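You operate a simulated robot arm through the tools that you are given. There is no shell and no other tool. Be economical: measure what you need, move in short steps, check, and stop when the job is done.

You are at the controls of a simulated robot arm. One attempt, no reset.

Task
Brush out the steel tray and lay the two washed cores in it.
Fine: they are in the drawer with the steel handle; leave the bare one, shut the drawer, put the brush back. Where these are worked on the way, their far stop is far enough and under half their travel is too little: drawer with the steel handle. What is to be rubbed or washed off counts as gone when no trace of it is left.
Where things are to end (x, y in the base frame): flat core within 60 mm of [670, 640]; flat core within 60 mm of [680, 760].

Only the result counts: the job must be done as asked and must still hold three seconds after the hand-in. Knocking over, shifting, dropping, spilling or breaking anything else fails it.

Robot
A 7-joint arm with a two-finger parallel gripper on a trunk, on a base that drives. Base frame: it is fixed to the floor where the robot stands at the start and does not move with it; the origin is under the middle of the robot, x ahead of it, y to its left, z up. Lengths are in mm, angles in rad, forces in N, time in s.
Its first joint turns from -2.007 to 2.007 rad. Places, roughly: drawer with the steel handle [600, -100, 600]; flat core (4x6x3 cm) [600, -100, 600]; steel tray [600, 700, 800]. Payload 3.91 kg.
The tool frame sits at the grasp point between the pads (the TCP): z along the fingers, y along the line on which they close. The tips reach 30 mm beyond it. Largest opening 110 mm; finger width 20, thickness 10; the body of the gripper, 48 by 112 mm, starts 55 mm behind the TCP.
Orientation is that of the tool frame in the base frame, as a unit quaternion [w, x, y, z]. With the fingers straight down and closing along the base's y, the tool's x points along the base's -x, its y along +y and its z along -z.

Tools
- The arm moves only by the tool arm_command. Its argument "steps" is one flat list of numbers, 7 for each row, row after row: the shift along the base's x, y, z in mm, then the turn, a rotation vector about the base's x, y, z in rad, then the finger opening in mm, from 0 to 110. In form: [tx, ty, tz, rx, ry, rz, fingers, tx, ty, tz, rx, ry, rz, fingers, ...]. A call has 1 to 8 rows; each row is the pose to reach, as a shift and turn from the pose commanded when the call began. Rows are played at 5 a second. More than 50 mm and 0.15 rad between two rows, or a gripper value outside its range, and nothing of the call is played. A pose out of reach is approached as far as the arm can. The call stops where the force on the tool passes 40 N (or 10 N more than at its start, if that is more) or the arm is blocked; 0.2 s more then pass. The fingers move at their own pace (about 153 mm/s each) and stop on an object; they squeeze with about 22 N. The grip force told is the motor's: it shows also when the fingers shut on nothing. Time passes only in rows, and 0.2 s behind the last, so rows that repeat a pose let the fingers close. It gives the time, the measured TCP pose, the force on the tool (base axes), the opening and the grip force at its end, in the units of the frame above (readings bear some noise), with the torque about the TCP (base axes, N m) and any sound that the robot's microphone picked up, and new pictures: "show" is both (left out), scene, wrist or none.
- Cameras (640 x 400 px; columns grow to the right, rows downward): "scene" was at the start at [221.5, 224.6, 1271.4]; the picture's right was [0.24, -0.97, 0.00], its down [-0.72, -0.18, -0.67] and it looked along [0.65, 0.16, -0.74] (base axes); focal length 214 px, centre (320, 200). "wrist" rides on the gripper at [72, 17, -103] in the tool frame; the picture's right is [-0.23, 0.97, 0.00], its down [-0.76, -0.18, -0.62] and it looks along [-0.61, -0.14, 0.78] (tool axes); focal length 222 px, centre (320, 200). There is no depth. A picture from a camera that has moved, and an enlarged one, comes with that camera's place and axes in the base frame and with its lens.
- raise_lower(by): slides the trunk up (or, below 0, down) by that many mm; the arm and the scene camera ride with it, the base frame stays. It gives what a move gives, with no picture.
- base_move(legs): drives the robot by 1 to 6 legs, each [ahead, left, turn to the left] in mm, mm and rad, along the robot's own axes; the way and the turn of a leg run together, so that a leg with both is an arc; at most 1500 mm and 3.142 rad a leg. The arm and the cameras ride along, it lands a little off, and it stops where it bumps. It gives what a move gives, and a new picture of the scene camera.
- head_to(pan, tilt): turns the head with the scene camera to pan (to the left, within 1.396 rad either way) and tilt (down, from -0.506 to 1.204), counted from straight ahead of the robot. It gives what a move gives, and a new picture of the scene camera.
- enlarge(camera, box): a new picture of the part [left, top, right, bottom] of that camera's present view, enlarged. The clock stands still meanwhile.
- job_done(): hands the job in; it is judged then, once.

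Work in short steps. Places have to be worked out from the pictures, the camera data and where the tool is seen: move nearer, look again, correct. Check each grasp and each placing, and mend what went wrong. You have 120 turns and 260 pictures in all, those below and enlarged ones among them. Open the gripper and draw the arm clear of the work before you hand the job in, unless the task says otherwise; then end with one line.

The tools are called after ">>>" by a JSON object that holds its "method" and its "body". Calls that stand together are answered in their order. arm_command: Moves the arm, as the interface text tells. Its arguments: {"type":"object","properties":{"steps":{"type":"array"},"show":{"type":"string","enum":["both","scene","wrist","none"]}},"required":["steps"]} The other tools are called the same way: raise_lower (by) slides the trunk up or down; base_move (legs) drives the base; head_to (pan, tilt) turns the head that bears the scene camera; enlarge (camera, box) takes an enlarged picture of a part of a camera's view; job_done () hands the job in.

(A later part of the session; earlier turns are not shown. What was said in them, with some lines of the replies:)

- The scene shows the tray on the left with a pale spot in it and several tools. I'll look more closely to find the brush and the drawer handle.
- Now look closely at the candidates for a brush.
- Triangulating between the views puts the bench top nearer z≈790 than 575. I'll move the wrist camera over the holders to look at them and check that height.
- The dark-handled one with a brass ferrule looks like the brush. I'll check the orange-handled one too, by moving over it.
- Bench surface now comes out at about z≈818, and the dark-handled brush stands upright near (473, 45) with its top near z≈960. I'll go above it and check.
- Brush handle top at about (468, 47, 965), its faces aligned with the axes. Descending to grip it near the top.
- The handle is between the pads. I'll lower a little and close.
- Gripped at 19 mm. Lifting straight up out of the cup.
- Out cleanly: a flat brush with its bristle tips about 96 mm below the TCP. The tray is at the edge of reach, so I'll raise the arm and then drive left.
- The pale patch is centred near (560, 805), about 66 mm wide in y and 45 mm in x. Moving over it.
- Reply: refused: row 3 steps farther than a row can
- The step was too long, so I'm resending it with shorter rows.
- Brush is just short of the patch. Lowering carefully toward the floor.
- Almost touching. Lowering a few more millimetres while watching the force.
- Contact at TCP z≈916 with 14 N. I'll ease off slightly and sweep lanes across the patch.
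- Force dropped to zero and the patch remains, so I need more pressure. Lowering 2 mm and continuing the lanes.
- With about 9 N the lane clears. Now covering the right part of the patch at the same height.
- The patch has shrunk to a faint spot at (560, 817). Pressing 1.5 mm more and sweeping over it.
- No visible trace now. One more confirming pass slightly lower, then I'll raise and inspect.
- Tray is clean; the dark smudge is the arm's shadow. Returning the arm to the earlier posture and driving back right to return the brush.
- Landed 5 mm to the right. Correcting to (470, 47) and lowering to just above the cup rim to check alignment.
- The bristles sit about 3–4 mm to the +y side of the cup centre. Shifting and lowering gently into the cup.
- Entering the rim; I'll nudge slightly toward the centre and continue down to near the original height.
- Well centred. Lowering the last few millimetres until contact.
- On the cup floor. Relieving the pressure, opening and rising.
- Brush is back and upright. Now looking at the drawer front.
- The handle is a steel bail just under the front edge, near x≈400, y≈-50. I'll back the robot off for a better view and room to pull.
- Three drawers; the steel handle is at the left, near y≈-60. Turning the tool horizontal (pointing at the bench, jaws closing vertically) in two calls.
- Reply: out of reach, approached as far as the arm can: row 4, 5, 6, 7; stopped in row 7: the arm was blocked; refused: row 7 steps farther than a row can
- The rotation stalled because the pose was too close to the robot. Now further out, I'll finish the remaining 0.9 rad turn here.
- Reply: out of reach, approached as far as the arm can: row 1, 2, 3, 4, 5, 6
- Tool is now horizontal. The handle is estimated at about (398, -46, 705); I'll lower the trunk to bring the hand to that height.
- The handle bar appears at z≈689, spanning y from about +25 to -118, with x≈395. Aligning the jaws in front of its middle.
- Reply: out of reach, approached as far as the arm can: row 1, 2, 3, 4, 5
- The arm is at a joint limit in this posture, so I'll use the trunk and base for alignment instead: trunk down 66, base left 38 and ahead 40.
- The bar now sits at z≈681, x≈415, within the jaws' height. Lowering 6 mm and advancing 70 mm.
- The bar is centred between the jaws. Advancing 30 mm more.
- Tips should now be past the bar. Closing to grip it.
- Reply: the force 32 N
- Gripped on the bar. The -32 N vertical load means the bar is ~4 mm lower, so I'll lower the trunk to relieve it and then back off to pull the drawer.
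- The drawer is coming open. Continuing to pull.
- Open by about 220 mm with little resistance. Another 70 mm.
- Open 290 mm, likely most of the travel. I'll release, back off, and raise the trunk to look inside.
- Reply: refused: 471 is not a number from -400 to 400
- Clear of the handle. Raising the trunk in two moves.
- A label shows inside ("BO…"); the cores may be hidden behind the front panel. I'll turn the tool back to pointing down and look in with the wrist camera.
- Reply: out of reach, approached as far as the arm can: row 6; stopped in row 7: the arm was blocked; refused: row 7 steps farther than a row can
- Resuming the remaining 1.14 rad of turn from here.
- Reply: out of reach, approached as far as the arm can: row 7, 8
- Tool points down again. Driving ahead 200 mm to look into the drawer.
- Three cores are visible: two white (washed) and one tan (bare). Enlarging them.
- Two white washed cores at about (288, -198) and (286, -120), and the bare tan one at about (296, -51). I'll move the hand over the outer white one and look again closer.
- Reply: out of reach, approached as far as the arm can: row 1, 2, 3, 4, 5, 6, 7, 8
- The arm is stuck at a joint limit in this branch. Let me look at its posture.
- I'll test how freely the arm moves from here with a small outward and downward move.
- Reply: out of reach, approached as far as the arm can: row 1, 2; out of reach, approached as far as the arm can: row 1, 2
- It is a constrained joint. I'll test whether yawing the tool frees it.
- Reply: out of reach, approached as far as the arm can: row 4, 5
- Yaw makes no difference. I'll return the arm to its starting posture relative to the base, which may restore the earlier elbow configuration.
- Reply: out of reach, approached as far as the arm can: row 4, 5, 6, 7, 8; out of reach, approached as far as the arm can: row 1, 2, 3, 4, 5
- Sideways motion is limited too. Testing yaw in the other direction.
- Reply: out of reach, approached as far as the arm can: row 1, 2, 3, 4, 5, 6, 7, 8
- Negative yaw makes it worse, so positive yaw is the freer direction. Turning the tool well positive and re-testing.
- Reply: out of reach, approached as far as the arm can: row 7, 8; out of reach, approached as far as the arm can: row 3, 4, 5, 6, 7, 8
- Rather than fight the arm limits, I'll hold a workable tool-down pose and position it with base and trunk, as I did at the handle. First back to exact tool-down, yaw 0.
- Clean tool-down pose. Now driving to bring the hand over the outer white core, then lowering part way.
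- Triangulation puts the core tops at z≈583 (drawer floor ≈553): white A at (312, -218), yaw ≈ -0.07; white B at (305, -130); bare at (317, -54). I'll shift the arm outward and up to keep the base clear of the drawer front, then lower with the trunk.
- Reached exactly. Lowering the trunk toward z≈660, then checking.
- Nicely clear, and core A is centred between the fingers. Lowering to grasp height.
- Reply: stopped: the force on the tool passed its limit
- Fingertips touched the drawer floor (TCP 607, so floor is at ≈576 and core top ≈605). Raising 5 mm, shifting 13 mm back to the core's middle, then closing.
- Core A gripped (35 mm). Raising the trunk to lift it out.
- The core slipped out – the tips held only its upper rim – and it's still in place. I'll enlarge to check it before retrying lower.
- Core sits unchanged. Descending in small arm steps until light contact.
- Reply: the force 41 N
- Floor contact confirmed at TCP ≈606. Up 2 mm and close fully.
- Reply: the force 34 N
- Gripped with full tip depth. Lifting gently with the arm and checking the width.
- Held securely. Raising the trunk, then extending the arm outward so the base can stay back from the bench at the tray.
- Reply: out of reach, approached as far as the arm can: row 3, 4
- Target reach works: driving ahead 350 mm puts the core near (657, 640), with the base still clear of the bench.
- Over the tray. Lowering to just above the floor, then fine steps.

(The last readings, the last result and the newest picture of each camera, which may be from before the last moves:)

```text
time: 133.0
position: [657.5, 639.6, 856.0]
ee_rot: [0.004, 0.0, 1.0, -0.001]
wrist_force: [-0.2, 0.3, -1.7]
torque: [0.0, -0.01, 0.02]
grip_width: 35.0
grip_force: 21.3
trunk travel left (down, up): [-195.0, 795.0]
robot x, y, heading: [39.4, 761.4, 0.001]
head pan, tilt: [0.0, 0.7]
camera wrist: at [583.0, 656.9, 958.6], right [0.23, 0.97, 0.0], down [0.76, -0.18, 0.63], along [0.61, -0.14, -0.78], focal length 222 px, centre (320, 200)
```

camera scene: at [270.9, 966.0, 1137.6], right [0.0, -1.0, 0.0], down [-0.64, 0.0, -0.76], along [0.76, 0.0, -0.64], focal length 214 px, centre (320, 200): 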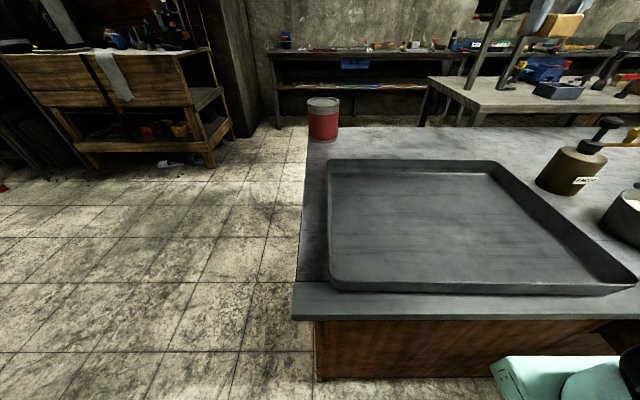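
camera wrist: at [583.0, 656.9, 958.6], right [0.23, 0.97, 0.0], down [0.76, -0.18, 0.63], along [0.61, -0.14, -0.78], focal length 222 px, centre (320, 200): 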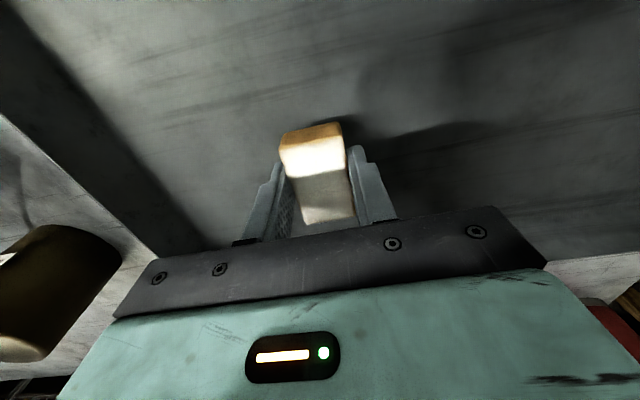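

>>> {"method": "arm_command", "body": {"steps": [0, 0, -3, 0, 0, 0, 0, 0, 0, -5, 0, 0, 0, 0], "show": "none"}}

>>> {"method": "enlarge", "body": {"camera": "wrist", "box": [240, 90, 400, 230]}}

```text
time: 133.6
position: [657.0, 640.1, 851.0]
ee_rot: [0.004, 0.0, 1.0, 0.0]
wrist_force: [-0.2, 0.1, -0.4]
torque: [0.02, -0.02, -0.01]
grip_width: 35.4
grip_force: 21.6
trunk travel left (down, up): [-195.0, 795.0]
robot x, y, heading: [40.8, 761.2, -0.001]
head pan, tilt: [0.0, 0.7]
```

```text
2.86 times, centred on (320, 160) of wrist
camera zoom: at [583.0, 656.8, 953.6], right [0.23, 0.97, 0.0], down [0.76, -0.18, 0.63], along [0.61, -0.14, -0.78], focal length 635 px, centre (320, 314)
```

zoom: 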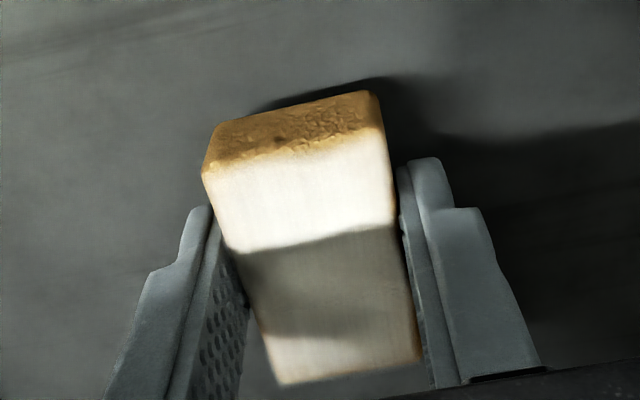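

Still a small gap visible under the near edge. Continuing down.

>>> {"method": "arm_command", "body": {"steps": [0, 0, -2, 0, 0, 0, 0, 0, 0, -4, 0, 0, 0, 0], "show": "none"}}

```text
time: 134.2
position: [658.0, 638.6, 848.0]
ee_rot: [0.004, 0.0, 1.0, 0.0]
wrist_force: [-0.8, -0.1, -1.2]
torque: [-0.01, 0.02, 0.03]
grip_width: 35.3
grip_force: 22.3
trunk travel left (down, up): [-195.0, 795.0]
robot x, y, heading: [40.1, 763.8, -0.008]
head pan, tilt: [0.0, 0.7]
```

>>> {"method": "arm_command", "body": {"steps": [0, 0, -2, 0, 0, 0, 0, 0, 0, -4, 0, 0, 0, 0], "show": "none"}}

```text
time: 134.8
position: [656.3, 639.5, 843.3]
ee_rot: [0.004, 0.0, 1.0, 0.0]
wrist_force: [0.5, -1.1, -0.8]
torque: [0.0, 0.02, 0.02]
grip_width: 35.1
grip_force: 21.7
trunk travel left (down, up): [-195.0, 795.0]
robot x, y, heading: [39.0, 761.4, -0.001]
head pan, tilt: [0.0, 0.7]
```

>>> {"method": "arm_command", "body": {"steps": [0, 0, -2, 0, 0, 0, 0, 0, 0, -4, 0, 0, 0, 0], "show": "none"}}

>>> {"method": "enlarge", "body": {"camera": "wrist", "box": [240, 90, 400, 230]}}

```text
time: 135.4
position: [657.6, 639.5, 840.9]
ee_rot: [0.005, -0.001, 1.0, 0.001]
wrist_force: [-0.5, 0.1, -1.2]
torque: [-0.04, -0.01, -0.06]
grip_width: 35.0
grip_force: 21.8
trunk travel left (down, up): [-195.0, 795.0]
robot x, y, heading: [39.6, 760.1, -0.001]
head pan, tilt: [0.0, 0.7]
```

```text
2.86 times, centred on (320, 160) of wrist
camera zoom: at [583.0, 657.1, 941.4], right [0.23, 0.97, 0.0], down [0.76, -0.18, 0.63], along [0.61, -0.14, -0.78], focal length 635 px, centre (320, 314)
```

zoom: 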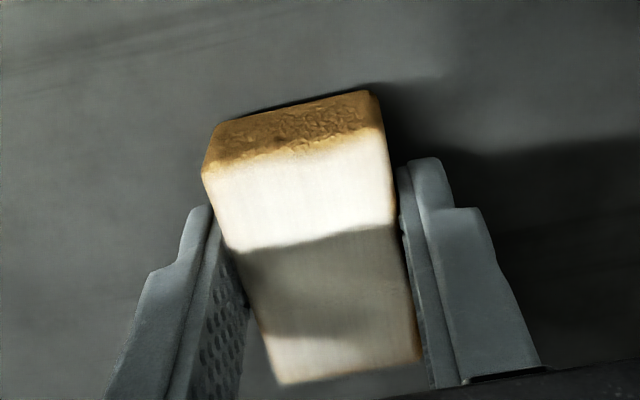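

The gap is nearly gone. A few more millimetres.

>>> {"method": "arm_command", "body": {"steps": [0, 0, -2, 0, 0, 0, 0, 0, 0, -4, 0, 0, 0, 0], "show": "none"}}

```text
time: 136.0
position: [657.5, 638.8, 836.6]
ee_rot: [0.004, 0.0, 1.0, 0.0]
wrist_force: [-0.3, 0.0, -1.0]
torque: [0.02, -0.04, -0.01]
grip_width: 35.2
grip_force: 22.2
trunk travel left (down, up): [-195.0, 795.0]
robot x, y, heading: [40.1, 758.8, -0.0]
head pan, tilt: [0.0, 0.7]
```

>>> {"method": "arm_command", "body": {"steps": [0, 0, -1.5, 0, 0, 0, 0, 0, 0, -3, 0, 0, 0, 0], "show": "none"}}

```text
time: 136.6
position: [658.6, 639.2, 834.7]
ee_rot: [0.005, 0.0, 1.0, -0.001]
wrist_force: [1.7, 1.4, 24.3]
torque: [-0.06, 0.36, -0.14]
grip_width: 35.4
grip_force: 21.3
trunk travel left (down, up): [-195.0, 795.0]
robot x, y, heading: [36.2, 761.2, -0.002]
head pan, tilt: [0.0, 0.7]
```

Contact. Opening and raising with the trunk.

>>> {"method": "arm_command", "body": {"steps": [0, 0, 1, 0, 0, 0, 36, 0, 0, 1, 0, 0, 0, 55, 0, 0, 1, 0, 0, 0, 65, 0, 0, 25, 0, 0, 0, 65], "show": "none"}}

>>> {"method": "raise_lower", "body": {"by": 260}}

>>> {"method": "enlarge", "body": {"camera": "wrist", "box": [0, 0, 640, 400]}}

>>> {"method": "base_move", "body": {"legs": [[-345, 0, 0], [0, -765, 0]]}}

```text
time: 137.6
position: [657.4, 639.4, 856.8]
ee_rot: [0.004, 0.001, 1.0, 0.001]
wrist_force: [0.6, 0.0, 0.7]
torque: [0.03, 0.0, 0.0]
grip_width: 64.9
grip_force: 0.1
trunk travel left (down, up): [-195.0, 795.0]
robot x, y, heading: [41.2, 758.8, -0.004]
head pan, tilt: [0.0, 0.7]
```

```text
time: 140.3
position: [657.9, 639.6, 1117.3]
ee_rot: [0.003, -0.001, 1.0, 0.0]
wrist_force: [0.8, -0.1, -0.1]
torque: [-0.03, 0.01, -0.03]
grip_width: 64.9
grip_force: 0.1
trunk travel left (down, up): [-455.0, 535.0]
robot x, y, heading: [43.2, 762.9, -0.004]
head pan, tilt: [0.0, 0.7]
```

```text
1.00 times, centred on (320, 200) of wrist
camera zoom: at [583.2, 657.2, 1219.3], right [0.23, 0.97, 0.0], down [0.76, -0.18, 0.63], along [0.61, -0.14, -0.78], focal length 222 px, centre (320, 200)
```

zoom: 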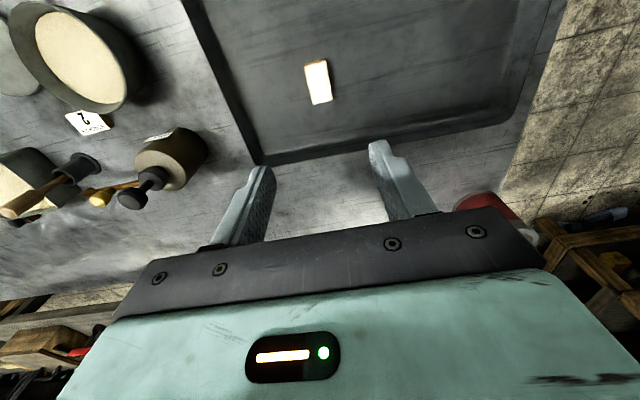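

```text
time: 146.2
position: [308.8, -119.8, 1117.0]
ee_rot: [0.004, 0.001, 1.0, 0.001]
wrist_force: [-0.5, 0.1, -0.2]
torque: [-0.04, -0.01, 0.04]
grip_width: 65.0
grip_force: 0.1
trunk travel left (down, up): [-455.0, 535.0]
robot x, y, heading: [-307.7, 5.1, -0.006]
head pan, tilt: [0.0, 0.7]
camera scene: at [-77.4, 207.3, 1112.6], right [-0.01, -1.0, 0.0], down [-0.64, 0.0, -0.76], along [0.76, -0.01, -0.64], focal length 214 px, centre (320, 200)
```

scene: 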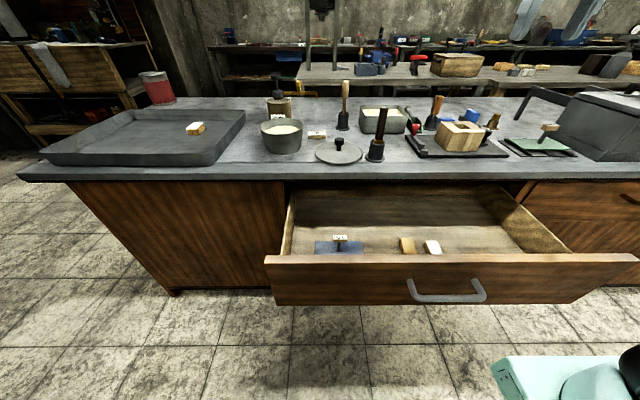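

Core A lies flat in the tray near (658, 640). Now retracting the arm to its earlier drawer posture and aligning over core B at about (302, -131).

>>> {"method": "arm_command", "body": {"steps": [-7, -3, -35, 0, 0, 0, 60, -14, -6, -70, 0, 0, 0, 60, -21, -9, -105, 0, 0, 0, 60, -28, -12, -138, 0, 0, 0, 60], "show": "none"}}

>>> {"method": "base_move", "body": {"legs": [[21, 1, 0]]}}

>>> {"method": "raise_lower", "body": {"by": -270}}

>>> {"method": "enlarge", "body": {"camera": "wrist", "box": [200, 0, 480, 250]}}

```text
time: 147.2
position: [283.1, -131.9, 979.0]
ee_rot: [0.006, 0.0, 1.0, 0.001]
wrist_force: [0.2, 0.6, -0.3]
torque: [0.0, -0.01, 0.02]
grip_width: 59.9
grip_force: 0.1
trunk travel left (down, up): [-455.0, 535.0]
robot x, y, heading: [-308.1, 4.3, -0.009]
head pan, tilt: [0.0, 0.7]
```

```text
time: 148.0
position: [302.3, -131.7, 978.7]
ee_rot: [0.004, 0.001, 1.0, 0.0]
wrist_force: [0.1, 0.6, -0.2]
torque: [-0.04, -0.01, 0.05]
grip_width: 60.0
grip_force: 0.1
trunk travel left (down, up): [-455.0, 535.0]
robot x, y, heading: [-287.9, 3.5, -0.008]
head pan, tilt: [0.0, 0.7]
camera scene: at [-56.3, 208.1, 1112.6], right [-0.01, -1.0, 0.0], down [-0.64, 0.0, -0.76], along [0.76, -0.01, -0.64], focal length 214 px, centre (320, 200)
```

scene: 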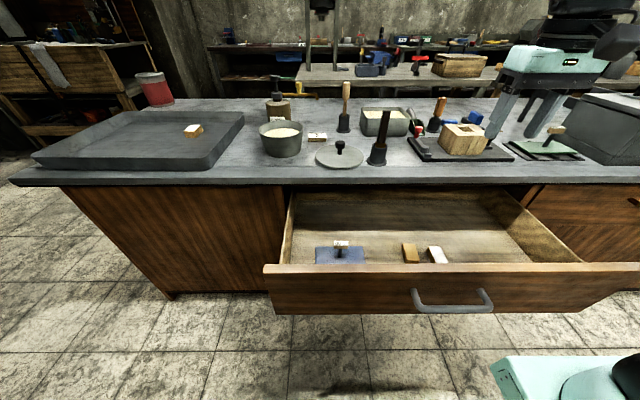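

```text
time: 150.8
position: [303.5, -130.9, 708.8]
ee_rot: [0.005, 0.001, 1.0, 0.0]
wrist_force: [-0.4, 0.0, 0.6]
torque: [0.0, 0.0, 0.05]
grip_width: 60.1
grip_force: 0.1
trunk travel left (down, up): [-185.0, 805.0]
robot x, y, heading: [-284.3, 3.0, -0.01]
head pan, tilt: [0.0, 0.7]
```

```text
1.60 times, centred on (340, 125) of wrist
camera zoom: at [228.5, -113.4, 811.1], right [0.23, 0.97, 0.0], down [0.76, -0.18, 0.63], along [0.61, -0.14, -0.78], focal length 355 px, centre (288, 320)
```

zoom: 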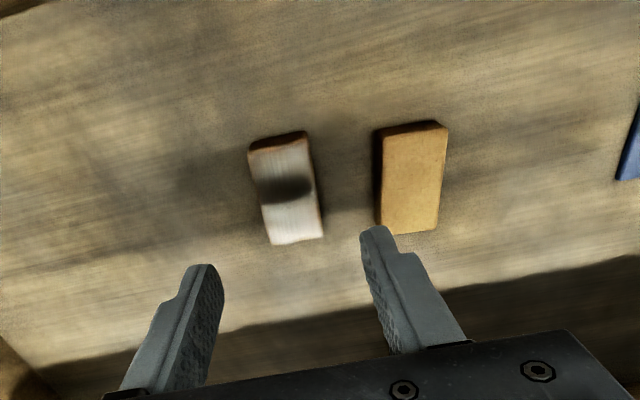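

Core B is centred. Narrowing to 54 mm for clearance from the bare core, and lowering.

>>> {"method": "raise_lower", "body": {"by": -80}}

>>> {"method": "arm_command", "body": {"steps": [-2, 1, -8, 0, 0, 0, 54, -2, 1, -16, 0, 0, 0, 54, -2, 1, -20, 0, 0, 0, 54], "show": "wrist"}}

```text
time: 151.9
position: [302.2, -132.3, 629.5]
ee_rot: [0.004, 0.001, 1.0, 0.0]
wrist_force: [-0.3, 0.1, 0.3]
torque: [0.0, 0.02, -0.01]
grip_width: 59.8
grip_force: 0.1
trunk travel left (down, up): [-105.0, 885.0]
robot x, y, heading: [-288.9, 9.7, -0.005]
head pan, tilt: [0.0, 0.7]
```

```text
time: 152.7
position: [301.7, -131.2, 608.6]
ee_rot: [0.004, 0.001, 1.0, 0.001]
wrist_force: [0.2, -0.4, -0.2]
torque: [-0.01, -0.01, 0.02]
grip_width: 54.1
grip_force: 0.0
trunk travel left (down, up): [-105.0, 885.0]
robot x, y, heading: [-286.9, 4.2, -0.009]
head pan, tilt: [0.0, 0.7]
camera wrist: at [226.4, -112.3, 710.9], right [0.23, 0.97, 0.0], down [0.76, -0.18, 0.63], along [0.61, -0.14, -0.78], focal length 222 px, centre (320, 200)
```

wrist: 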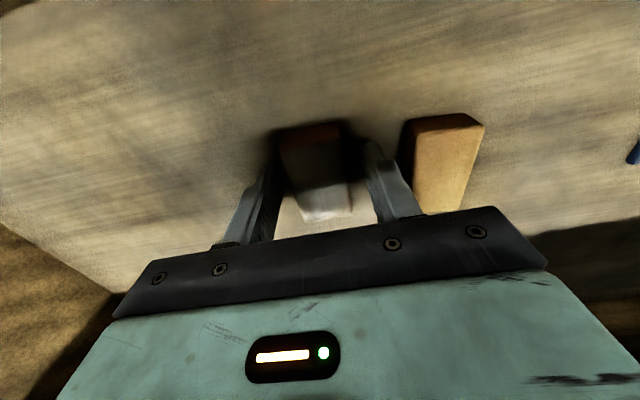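

Down 3 mm more, then close.

>>> {"method": "arm_command", "body": {"steps": [0, 0, -2.5, 0, 0, 0, 54, 0, 0, -2.5, 0, 0, 0, 0, 0, 0, -2.5, 0, 0, 0, 0, 0, 0, -2.5, 0, 0, 0, 0], "show": "none"}}

>>> {"method": "arm_command", "body": {"steps": [0, 0, 5, 0, 0, 0, 0, 0, 0, 12, 0, 0, 0, 0, 0, 0, 25, 0, 0, 0, 0, 0, 0, 45, 0, 0, 0, 0], "show": "wrist"}}

```text
time: 153.7
position: [299.9, -129.5, 606.1]
ee_rot: [0.004, 0.001, 1.0, -0.001]
wrist_force: [-0.6, 0.2, 1.4]
torque: [0.0, 0.06, -0.01]
grip_width: 35.3
grip_force: 22.2
trunk travel left (down, up): [-105.0, 885.0]
robot x, y, heading: [-288.8, 4.0, -0.006]
head pan, tilt: [0.0, 0.7]
```

```text
time: 154.7
position: [301.7, -130.4, 651.3]
ee_rot: [0.003, 0.001, 1.0, 0.0]
wrist_force: [0.4, -0.8, -0.5]
torque: [0.02, -0.01, -0.01]
grip_width: 35.2
grip_force: 21.8
trunk travel left (down, up): [-105.0, 885.0]
robot x, y, heading: [-287.9, 1.7, -0.007]
head pan, tilt: [0.0, 0.7]
camera wrist: at [226.8, -112.8, 753.5], right [0.23, 0.97, 0.0], down [0.76, -0.18, 0.63], along [0.61, -0.14, -0.78], focal length 222 px, centre (320, 200)
```

wrist: 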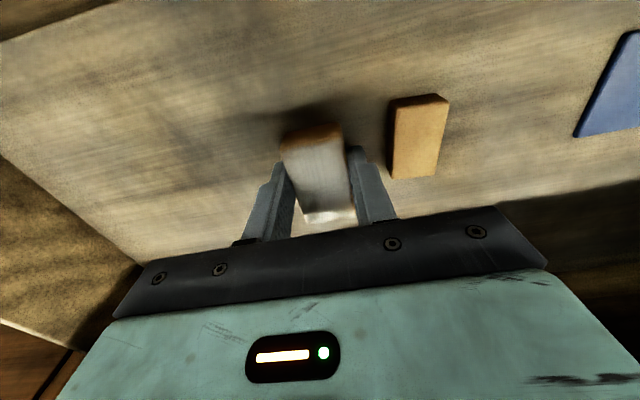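

Core B is held, and the bare one undisturbed. Raising, extending the arm as before and driving to the tray for (665, 760).

>>> {"method": "raise_lower", "body": {"by": 360}}

>>> {"method": "arm_command", "body": {"steps": [7, 3, 35, 0, 0, 0, 0, 14, 6, 70, 0, 0, 0, 0, 21, 9, 105, 0, 0, 0, 0, 28, 12, 138, 0, 0, 0, 0], "show": "none"}}

>>> {"method": "base_move", "body": {"legs": [[-25, 0, 0], [0, 878, 0], [200, 0, 0], [155, 0, 0]]}}

```text
time: 158.2
position: [301.3, -130.3, 1011.3]
ee_rot: [0.004, 0.001, 1.0, 0.0]
wrist_force: [0.4, -0.1, -1.1]
torque: [0.0, 0.0, -0.02]
grip_width: 35.2
grip_force: 22.1
trunk travel left (down, up): [-465.0, 525.0]
robot x, y, heading: [-287.9, 2.2, -0.006]
head pan, tilt: [0.0, 0.7]
```

```text
time: 159.2
position: [326.1, -117.1, 1149.0]
ee_rot: [0.005, 0.001, 1.0, 0.0]
wrist_force: [1.2, -0.3, -1.4]
torque: [-0.01, 0.02, -0.02]
grip_width: 35.0
grip_force: 21.5
out of reach, approached as far as the arm can: row 4
trunk travel left (down, up): [-465.0, 525.0]
robot x, y, heading: [-290.8, 4.0, -0.008]
head pan, tilt: [0.0, 0.7]
```

```text
time: 166.5
position: [662.1, 760.5, 1147.3]
ee_rot: [0.005, 0.004, 1.0, 0.0]
wrist_force: [0.4, 0.3, -0.1]
torque: [0.0, 0.0, -0.01]
grip_width: 35.1
grip_force: 21.9
trunk travel left (down, up): [-465.0, 525.0]
robot x, y, heading: [45.9, 885.1, -0.012]
head pan, tilt: [0.0, 0.7]
camera scene: at [280.5, 1086.9, 1122.6], right [-0.01, -1.0, 0.0], down [-0.64, 0.01, -0.76], along [0.76, -0.01, -0.64], focal length 214 px, centre (320, 200)
```

scene: 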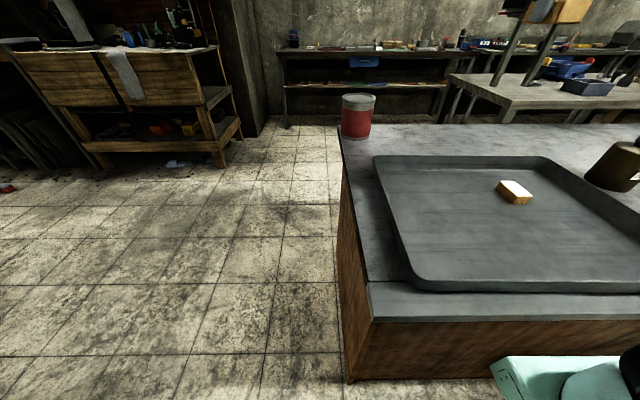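

At (662, 760). Lowering as before to TCP ≈ 840, then fine steps.

>>> {"method": "raise_lower", "body": {"by": -290}}

>>> {"method": "arm_command", "body": {"steps": [0, 0, -10, 0, 0, 0, 0, 0, 0, -17, 0, 0, 0, 0, 0, 0, -19, 0, 0, 0, 0], "show": "wrist"}}

```text
time: 169.4
position: [662.4, 758.9, 858.2]
ee_rot: [0.005, 0.003, 1.0, 0.0]
wrist_force: [0.2, -0.7, -1.0]
torque: [0.01, -0.02, -0.01]
grip_width: 35.3
grip_force: 22.3
trunk travel left (down, up): [-175.0, 815.0]
robot x, y, heading: [52.5, 883.8, -0.017]
head pan, tilt: [0.0, 0.7]
```

```text
time: 170.2
position: [661.7, 757.8, 839.5]
ee_rot: [0.005, 0.003, 1.0, 0.0]
wrist_force: [-0.9, -0.8, -0.6]
torque: [-0.02, -0.01, -0.03]
grip_width: 35.2
grip_force: 21.4
trunk travel left (down, up): [-175.0, 815.0]
robot x, y, heading: [47.1, 884.6, -0.007]
head pan, tilt: [0.0, 0.7]
camera wrist: at [586.9, 777.8, 940.9], right [0.23, 0.97, 0.0], down [0.75, -0.18, 0.63], along [0.61, -0.15, -0.78], focal length 222 px, centre (320, 200)
```

wrist: 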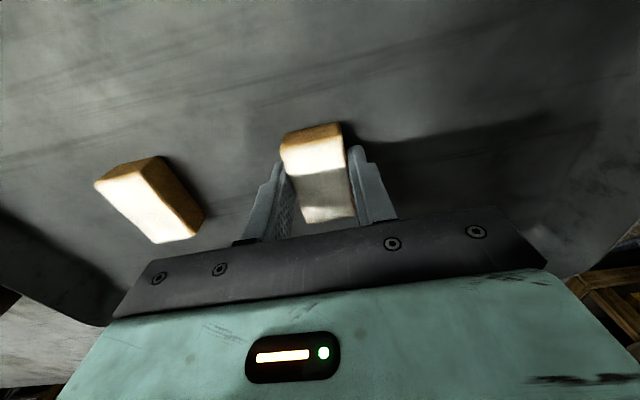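

>>> {"method": "arm_command", "body": {"steps": [0, 0, -2, 0, 0, 0, 0, 0, 0, -4, 0, 0, 0, 0], "show": "none"}}

```text
time: 170.8
position: [660.9, 759.7, 835.8]
ee_rot: [0.007, 0.003, 1.0, 0.0]
wrist_force: [1.3, 0.9, 9.9]
torque: [-0.01, 0.23, -0.05]
grip_width: 35.1
grip_force: 22.2
trunk travel left (down, up): [-175.0, 815.0]
robot x, y, heading: [49.2, 882.3, -0.015]
head pan, tilt: [0.0, 0.7]
```

Contact at 10 N. Releasing and raising.

>>> {"method": "arm_command", "body": {"steps": [0, 0, 0.5, 0, 0, 0, 36, 0, 0, 0.5, 0, 0, 0, 55, 0, 0, 0.5, 0, 0, 0, 65, 0, 0, 25, 0, 0, 0, 65], "show": "none"}}

>>> {"method": "raise_lower", "body": {"by": 260}}

>>> {"method": "enlarge", "body": {"camera": "wrist", "box": [120, 0, 520, 250]}}

>>> {"method": "base_move", "body": {"legs": [[-350, 0, 0], [-150, 0, 0.01], [0, -800, 0]]}}

```text
time: 171.8
position: [660.4, 759.9, 859.8]
ee_rot: [0.006, 0.004, 1.0, 0.0]
wrist_force: [0.4, 0.2, 0.1]
torque: [0.01, 0.03, -0.01]
grip_width: 64.8
grip_force: 0.0
trunk travel left (down, up): [-175.0, 815.0]
robot x, y, heading: [48.4, 884.4, -0.014]
head pan, tilt: [0.0, 0.7]
```

```text
time: 174.5
position: [661.3, 759.7, 1120.1]
ee_rot: [0.007, 0.003, 1.0, 0.0]
wrist_force: [0.4, -0.6, 0.1]
torque: [0.01, -0.05, -0.01]
grip_width: 65.4
grip_force: 0.0
trunk travel left (down, up): [-435.0, 555.0]
robot x, y, heading: [51.7, 885.2, -0.01]
head pan, tilt: [0.0, 0.7]
```

```text
1.60 times, centred on (320, 125) of wrist
camera zoom: at [586.2, 777.9, 1221.7], right [0.23, 0.97, 0.0], down [0.75, -0.18, 0.63], along [0.62, -0.15, -0.77], focal length 355 px, centre (320, 320)
```

zoom: 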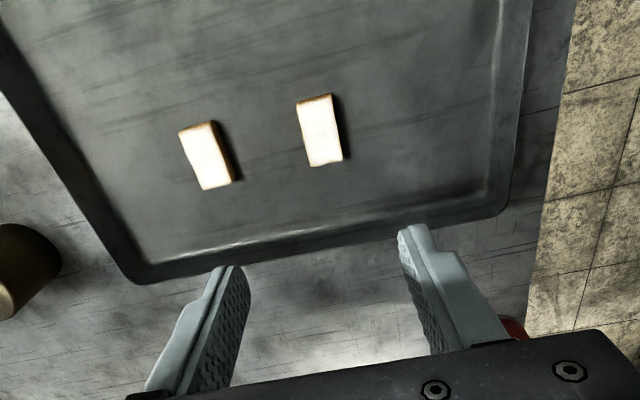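

```text
time: 181.6
position: [163.9, -29.4, 1120.6]
ee_rot: [0.006, -0.005, 1.0, 0.0]
wrist_force: [0.6, 0.3, -0.2]
torque: [0.03, 0.01, 0.0]
grip_width: 64.9
grip_force: 0.0
trunk travel left (down, up): [-435.0, 555.0]
robot x, y, heading: [-452.6, 83.9, 0.006]
head pan, tilt: [0.0, 0.7]
camera scene: at [-221.6, 291.2, 1092.6], right [0.0, -1.0, 0.0], down [-0.64, 0.0, -0.76], along [0.76, 0.0, -0.64], focal length 214 px, centre (320, 200)
```

scene: 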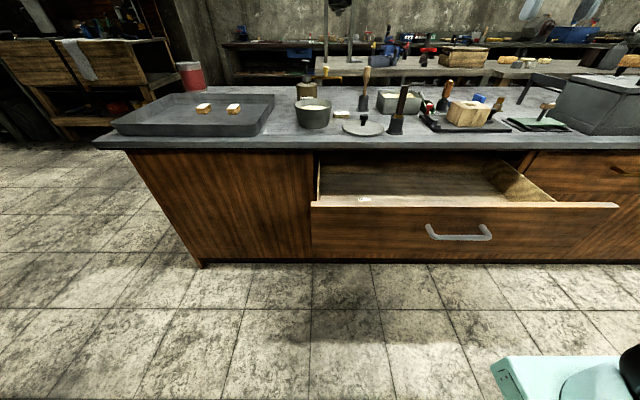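

Both cores lie at (658, 640) and (664, 759). To shut the drawer I'll push its front with closed fingers, tilted forward so the hand clears the bench edge, beside the handle.

>>> {"method": "arm_command", "body": {"steps": [0, 0, 0, 0, -0.14, 0, 0, 0, 0, 0, 0, -0.28, 0, 0, 0, 0, 0, 0, -0.42, 0, 0, 0, 0, 0, 0, -0.56, 0, 0, 0, 0, 0, 0, -0.7, 0, 0, 0, 0, 0, 0, -0.83, 0, 0], "show": "wrist"}}

```text
time: 183.0
position: [196.1, -19.8, 1103.8]
ee_rot: [0.41, -0.004, 0.912, -0.001]
wrist_force: [-0.1, 0.3, 0.1]
torque: [-0.01, -0.02, 0.02]
grip_width: 0.1
grip_force: 22.4
out of reach, approached as far as the arm can: row 5, 6
trunk travel left (down, up): [-435.0, 555.0]
robot x, y, heading: [-449.6, 80.6, 0.002]
head pan, tilt: [0.0, 0.7]
camera wrist: at [68.8, -2.3, 1118.8], right [0.14, 0.98, 0.17], down [0.04, -0.17, 0.98], along [0.99, -0.14, -0.07], focal length 222 px, centre (320, 200)
```

wrist: 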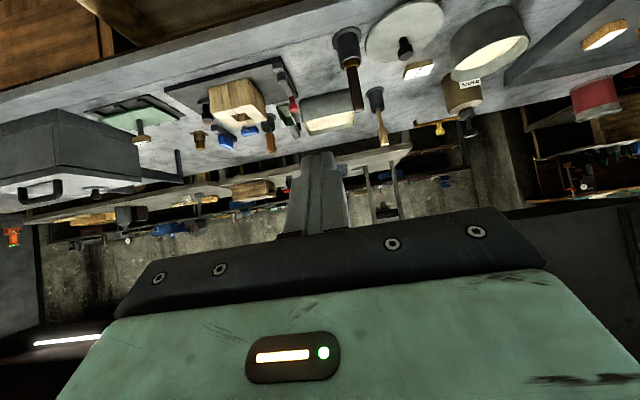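

Tilted 0.85 rad. Backing off and shifting left to y≈75 (beside the handle), then lowering in front of the drawer face.

>>> {"method": "base_move", "body": {"legs": [[-130, 95, 0]]}}

>>> {"method": "raise_lower", "body": {"by": -400}}

>>> {"method": "raise_lower", "body": {"by": -20}}

>>> {"method": "head_to", "body": {"pan": -0.5, "tilt": 0.35}}

>>> {"method": "enlarge", "body": {"camera": "wrist", "box": [0, 0, 640, 400]}}

```text
time: 184.4
position: [65.3, 76.4, 1105.9]
ee_rot: [0.408, -0.004, 0.913, -0.001]
wrist_force: [-0.4, -0.8, 0.0]
torque: [0.01, 0.0, -0.01]
grip_width: 0.0
grip_force: 21.7
trunk travel left (down, up): [-435.0, 555.0]
robot x, y, heading: [-578.2, 176.7, 0.002]
head pan, tilt: [0.0, 0.7]
camera scene: at [-351.7, 385.7, 1092.6], right [0.0, -1.0, 0.0], down [-0.64, 0.0, -0.76], along [0.76, 0.0, -0.64], focal length 214 px, centre (320, 200)
```

scene: 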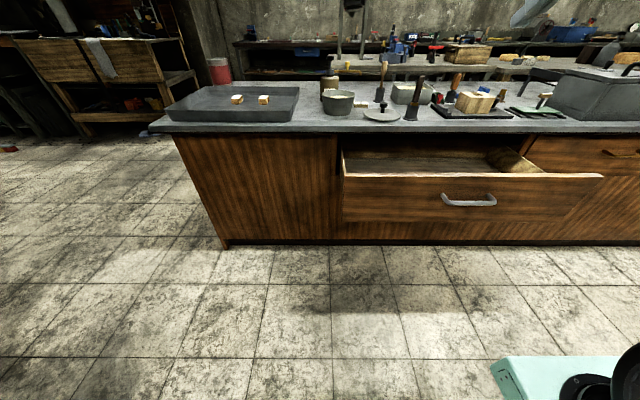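

```text
time: 188.3
position: [66.2, 74.6, 705.2]
ee_rot: [0.409, -0.003, 0.913, -0.001]
wrist_force: [-0.5, 0.5, -0.4]
torque: [0.01, -0.02, 0.03]
grip_width: 0.0
grip_force: 21.6
trunk travel left (down, up): [-35.0, 955.0]
robot x, y, heading: [-577.9, 179.1, 0.01]
head pan, tilt: [0.0, 0.7]
```

```text
time: 188.9
position: [64.5, 75.0, 685.0]
ee_rot: [0.408, -0.004, 0.913, -0.001]
wrist_force: [-0.4, 0.8, 0.4]
torque: [0.01, 0.02, 0.01]
grip_width: 0.1
grip_force: 21.5
trunk travel left (down, up): [-15.0, 975.0]
robot x, y, heading: [-580.8, 179.8, 0.006]
head pan, tilt: [0.0, 0.7]
```

```text
time: 189.9
position: [64.8, 76.3, 683.7]
ee_rot: [0.407, -0.004, 0.913, -0.001]
wrist_force: [-0.3, 0.6, 0.1]
torque: [-0.01, -0.02, -0.02]
grip_width: 0.0
grip_force: 21.5
trunk travel left (down, up): [-15.0, 975.0]
robot x, y, heading: [-579.5, 179.0, 0.004]
head pan, tilt: [-0.499, 0.351]
camera scene: at [-354.6, 341.1, 704.0], right [-0.47, -0.88, 0.0], down [-0.3, 0.16, -0.94], along [0.83, -0.45, -0.34], focal length 214 px, centre (320, 200)
```

scene: 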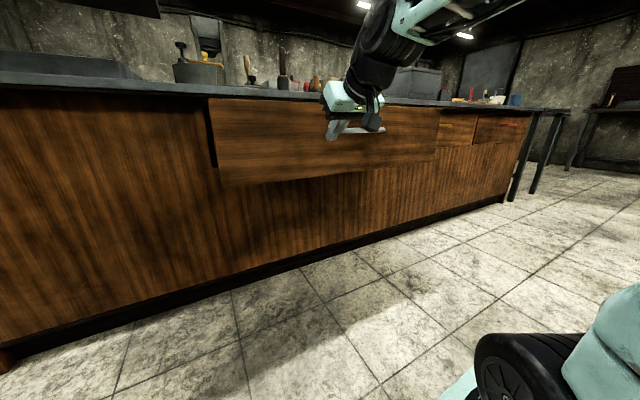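

```text
1.00 times, centred on (320, 200) of wrist
camera zoom: at [-61.3, 92.3, 699.0], right [0.14, 0.98, 0.17], down [0.05, -0.17, 0.98], along [0.99, -0.13, -0.07], focal length 222 px, centre (320, 200)
```

zoom: 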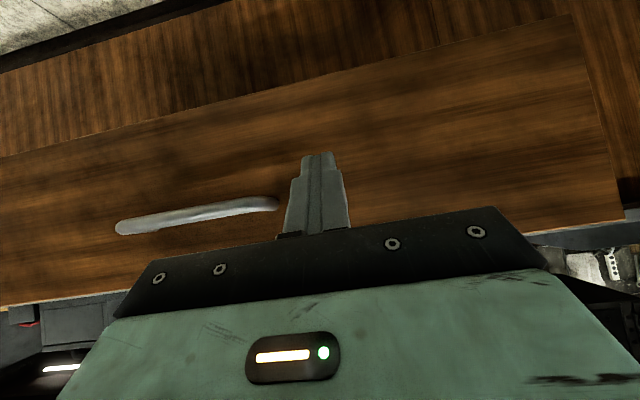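

Fingers are in front of the panel just left of the handle. Driving ahead to push the drawer.

>>> {"method": "base_move", "body": {"legs": [[110, 0, 0]]}}

>>> {"method": "enlarge", "body": {"camera": "wrist", "box": [0, 0, 640, 400]}}

```text
time: 191.1
position: [175.7, 75.4, 684.5]
ee_rot: [0.408, -0.003, 0.913, -0.001]
wrist_force: [0.2, -0.2, -1.0]
torque: [0.0, -0.03, -0.05]
grip_width: 0.0
grip_force: 21.7
trunk travel left (down, up): [-15.0, 975.0]
robot x, y, heading: [-470.4, 181.0, 0.002]
head pan, tilt: [-0.499, 0.351]
camera scene: at [-244.4, 341.3, 704.0], right [-0.48, -0.88, 0.0], down [-0.3, 0.16, -0.94], along [0.83, -0.45, -0.34], focal length 214 px, centre (320, 200)
```

scene: 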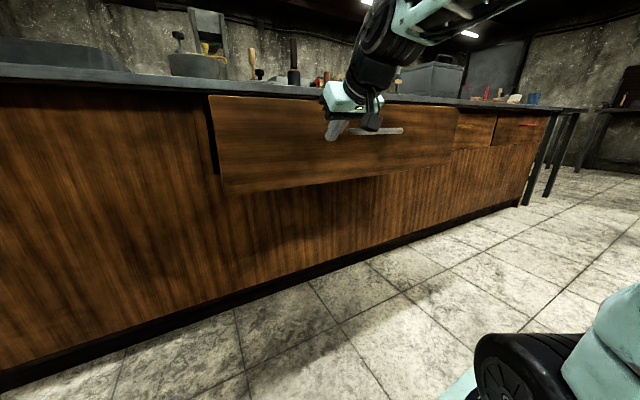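

```text
1.00 times, centred on (320, 200) of wrist
camera zoom: at [48.7, 92.3, 699.0], right [0.14, 0.98, 0.17], down [0.04, -0.17, 0.98], along [0.99, -0.14, -0.07], focal length 222 px, centre (320, 200)
```

zoom: 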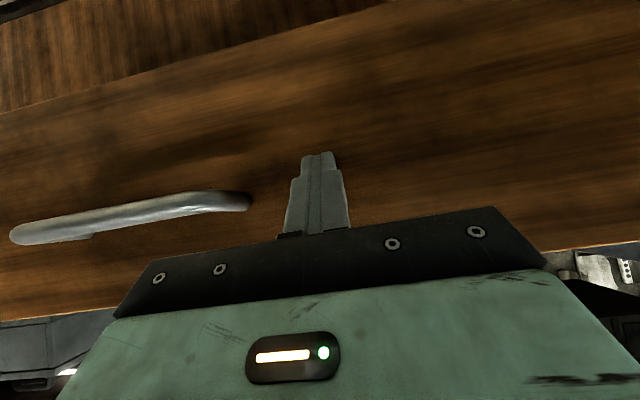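

No load yet. Continuing forward 130 mm.

>>> {"method": "base_move", "body": {"legs": [[130, 0, 0]]}}

>>> {"method": "enlarge", "body": {"camera": "wrist", "box": [0, 0, 640, 400]}}

```text
time: 192.3
position: [306.7, 74.5, 684.5]
ee_rot: [0.409, -0.003, 0.913, -0.001]
wrist_force: [-0.4, -0.4, 0.1]
torque: [-0.01, 0.04, 0.02]
grip_width: 0.0
grip_force: 21.9
trunk travel left (down, up): [-15.0, 975.0]
robot x, y, heading: [-340.5, 178.9, -0.0]
head pan, tilt: [-0.499, 0.351]
camera scene: at [-112.3, 341.3, 704.0], right [-0.48, -0.88, 0.0], down [-0.3, 0.16, -0.94], along [0.83, -0.45, -0.34], focal length 214 px, centre (320, 200)
```

scene: 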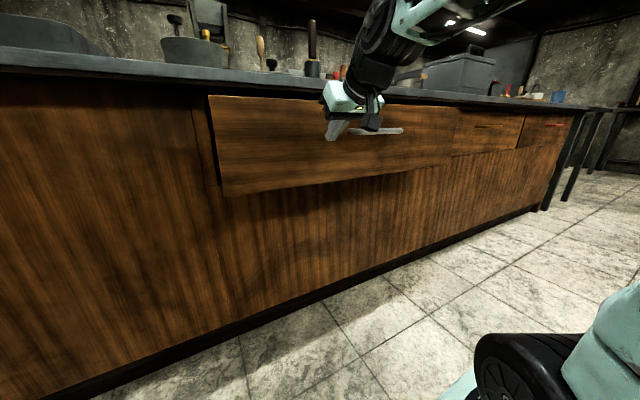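

```text
1.00 times, centred on (320, 200) of wrist
camera zoom: at [180.6, 91.9, 699.0], right [0.15, 0.98, 0.17], down [0.04, -0.17, 0.98], along [0.99, -0.14, -0.07], focal length 222 px, centre (320, 200)
```

zoom: 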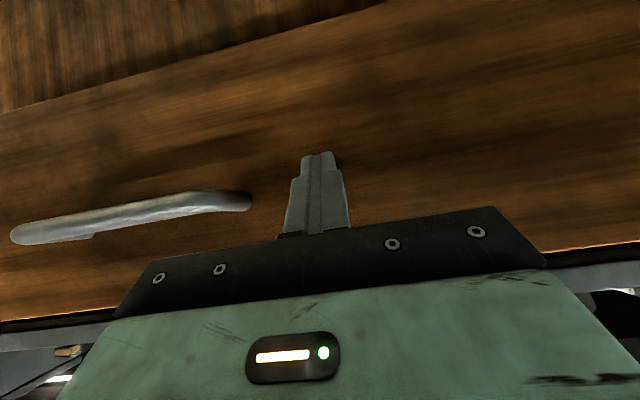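

The drawer is moving with the hand. Continuing 80 mm, then small steps.

>>> {"method": "base_move", "body": {"legs": [[80, 0, 0]]}}

>>> {"method": "base_move", "body": {"legs": [[25, 0, 0]]}}

>>> {"method": "enlarge", "body": {"camera": "wrist", "box": [0, 0, 640, 400]}}

```text
time: 193.4
position: [387.6, 76.1, 685.3]
ee_rot: [0.408, -0.003, 0.913, -0.001]
wrist_force: [0.3, 0.4, -0.1]
torque: [0.02, -0.02, 0.02]
grip_width: 0.1
grip_force: 22.4
trunk travel left (down, up): [-15.0, 975.0]
robot x, y, heading: [-259.5, 181.0, 0.001]
head pan, tilt: [-0.499, 0.351]
camera scene: at [-31.9, 341.7, 704.0], right [-0.48, -0.88, 0.0], down [-0.3, 0.16, -0.94], along [0.83, -0.45, -0.34], focal length 214 px, centre (320, 200)
```

scene: 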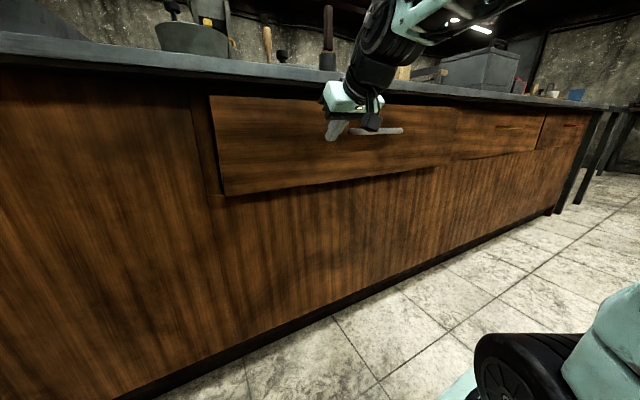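

```text
time: 194.2
position: [412.5, 75.8, 685.5]
ee_rot: [0.409, -0.004, 0.913, -0.001]
wrist_force: [-0.8, 0.4, 0.3]
torque: [0.0, 0.01, 0.02]
grip_width: 0.0
grip_force: 21.5
trunk travel left (down, up): [-15.0, 975.0]
robot x, y, heading: [-232.8, 183.5, 0.001]
head pan, tilt: [-0.499, 0.351]
camera scene: at [-7.0, 341.8, 704.0], right [-0.48, -0.88, 0.0], down [-0.3, 0.16, -0.94], along [0.83, -0.45, -0.34], focal length 214 px, centre (320, 200)
```

scene: 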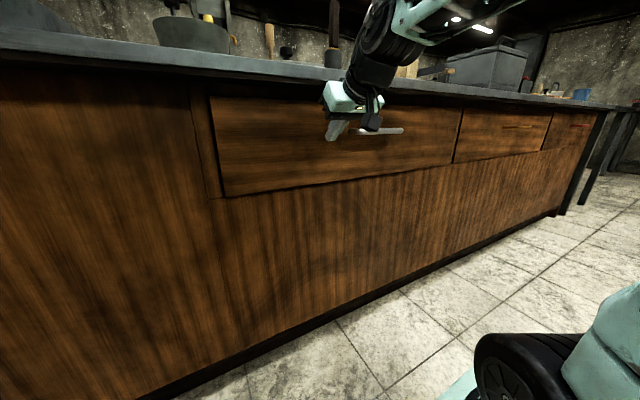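

```text
1.00 times, centred on (320, 200) of wrist
camera zoom: at [286.1, 92.6, 699.0], right [0.15, 0.98, 0.16], down [0.04, -0.17, 0.98], along [0.99, -0.14, -0.07], focal length 222 px, centre (320, 200)
```

zoom: 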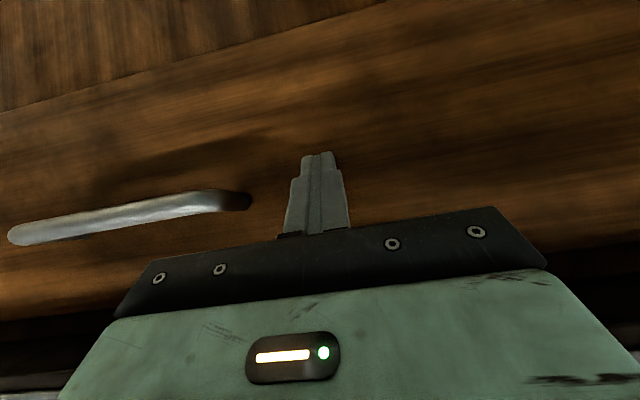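

Nearly flush. Small pushes until it stops against the carcass.

>>> {"method": "base_move", "body": {"legs": [[12, 0, 0]]}}

>>> {"method": "enlarge", "body": {"camera": "scene", "box": [180, 70, 580, 220]}}

```text
time: 195.1
position: [421.0, 76.0, 684.8]
ee_rot: [0.405, -0.005, 0.914, -0.001]
wrist_force: [-7.5, 0.4, 3.0]
torque: [-0.03, 0.02, -0.02]
grip_width: 0.0
grip_force: 22.1
trunk travel left (down, up): [-15.0, 975.0]
robot x, y, heading: [-223.6, 179.4, 0.0]
head pan, tilt: [-0.499, 0.351]
stopped in leg 1: the force on the tool passed its limit (the readings are from after the stop); the commanded pose is now the measured one
camera scene: at [4.4, 341.8, 704.0], right [-0.48, -0.88, 0.0], down [-0.3, 0.16, -0.94], along [0.83, -0.45, -0.34], focal length 214 px, centre (320, 200)
```

scene: 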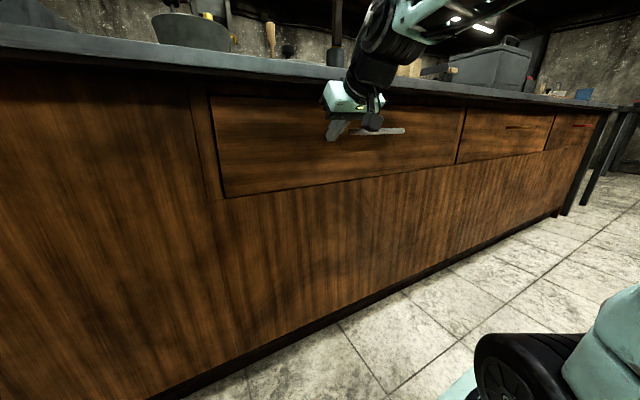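

```text
1.60 times, centred on (380, 145) of scene
camera zoom: at [4.4, 341.8, 704.0], right [-0.48, -0.88, 0.0], down [-0.3, 0.16, -0.94], along [0.83, -0.45, -0.34], focal length 343 px, centre (224, 288)
```

zoom: 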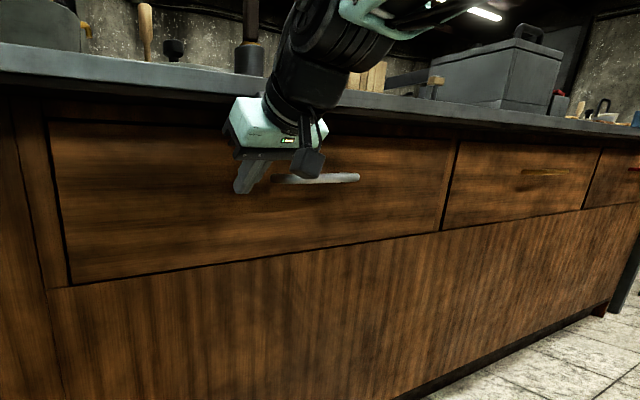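

The drawer is shut and flush, with the stop felt. Backing off, raising, and opening the gripper, then a final look.

>>> {"method": "base_move", "body": {"legs": [[-250, 0, 0]]}}

>>> {"method": "raise_lower", "body": {"by": 400}}

>>> {"method": "arm_command", "body": {"steps": [0, 0, 0, 0, 0, 0, 60, 0, 0, 0, 0, 0, 0, 80], "show": "none"}}

>>> {"method": "head_to", "body": {"pan": 0.0, "tilt": 0.6}}

>>> {"method": "enlarge", "body": {"camera": "scene", "box": [150, 60, 560, 300]}}

```text
time: 196.9
position: [173.1, 74.9, 685.1]
ee_rot: [0.405, -0.003, 0.914, -0.002]
wrist_force: [-0.2, 0.9, 0.3]
torque: [0.01, 0.01, -0.01]
grip_width: 0.3
grip_force: 21.6
trunk travel left (down, up): [-15.0, 975.0]
robot x, y, heading: [-468.6, 180.3, 0.008]
head pan, tilt: [-0.499, 0.351]
camera scene: at [-243.6, 341.0, 704.0], right [-0.48, -0.88, 0.0], down [-0.3, 0.16, -0.94], along [0.83, -0.45, -0.34], focal length 214 px, centre (320, 200)
```

scene: 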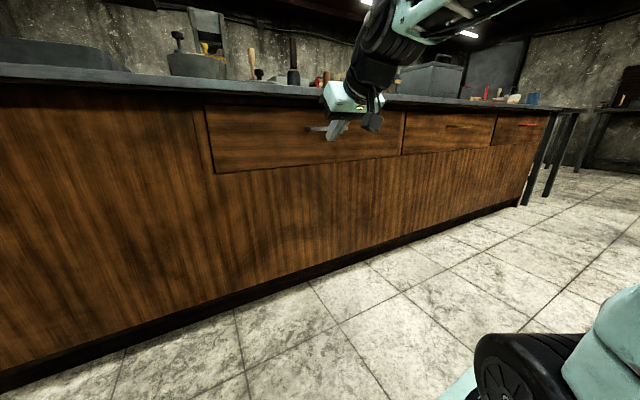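

```text
time: 200.8
position: [172.8, 75.8, 1084.0]
ee_rot: [0.405, -0.003, 0.914, -0.002]
wrist_force: [-0.2, 0.5, 1.6]
torque: [0.02, -0.01, 0.01]
grip_width: 0.0
grip_force: 22.2
trunk travel left (down, up): [-415.0, 575.0]
robot x, y, heading: [-469.7, 180.5, 0.006]
head pan, tilt: [-0.499, 0.351]
```

```text
time: 201.4
position: [173.3, 74.6, 1085.2]
ee_rot: [0.405, -0.003, 0.914, -0.002]
wrist_force: [-1.0, 0.0, -0.8]
torque: [0.0, 0.01, 0.01]
grip_width: 79.9
grip_force: 0.1
trunk travel left (down, up): [-415.0, 575.0]
robot x, y, heading: [-474.9, 179.0, 0.002]
head pan, tilt: [-0.499, 0.351]
```

```text
time: 202.3
position: [173.6, 74.9, 1084.0]
ee_rot: [0.406, -0.003, 0.914, -0.002]
wrist_force: [0.0, 0.0, -0.2]
torque: [-0.01, -0.01, 0.02]
grip_width: 79.9
grip_force: 0.0
trunk travel left (down, up): [-415.0, 575.0]
robot x, y, heading: [-469.2, 182.1, 0.001]
head pan, tilt: [0.0, 0.6]
camera scene: at [-237.0, 385.5, 1081.3], right [0.0, -1.0, 0.0], down [-0.56, 0.0, -0.83], along [0.83, 0.0, -0.56], focal length 214 px, centre (320, 200)
```

scene: 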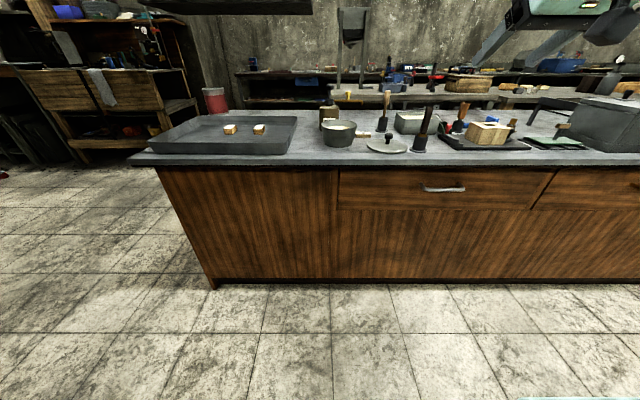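

```text
1.56 times, centred on (355, 180) of scene
camera zoom: at [-237.0, 385.5, 1081.3], right [0.0, -1.0, 0.0], down [-0.56, 0.0, -0.83], along [0.83, 0.0, -0.56], focal length 335 px, centre (265, 231)
```

zoom: 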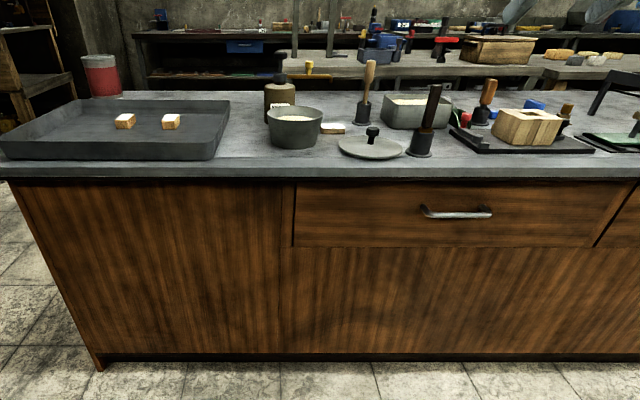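

Everything is in place: the tray is clean with both white cores in it, the brush is in its cup, the drawer is shut and the arm is clear. Handing in.

>>> {"method": "job_done", "body": {}}

```text
The job is handed in.
```

The tray is brushed out with no trace left that I can see. The two washed cores lie flat in it at about (658, 640) and (664, 759). The bare core is still in the shut drawer, and the brush is back in its cup.
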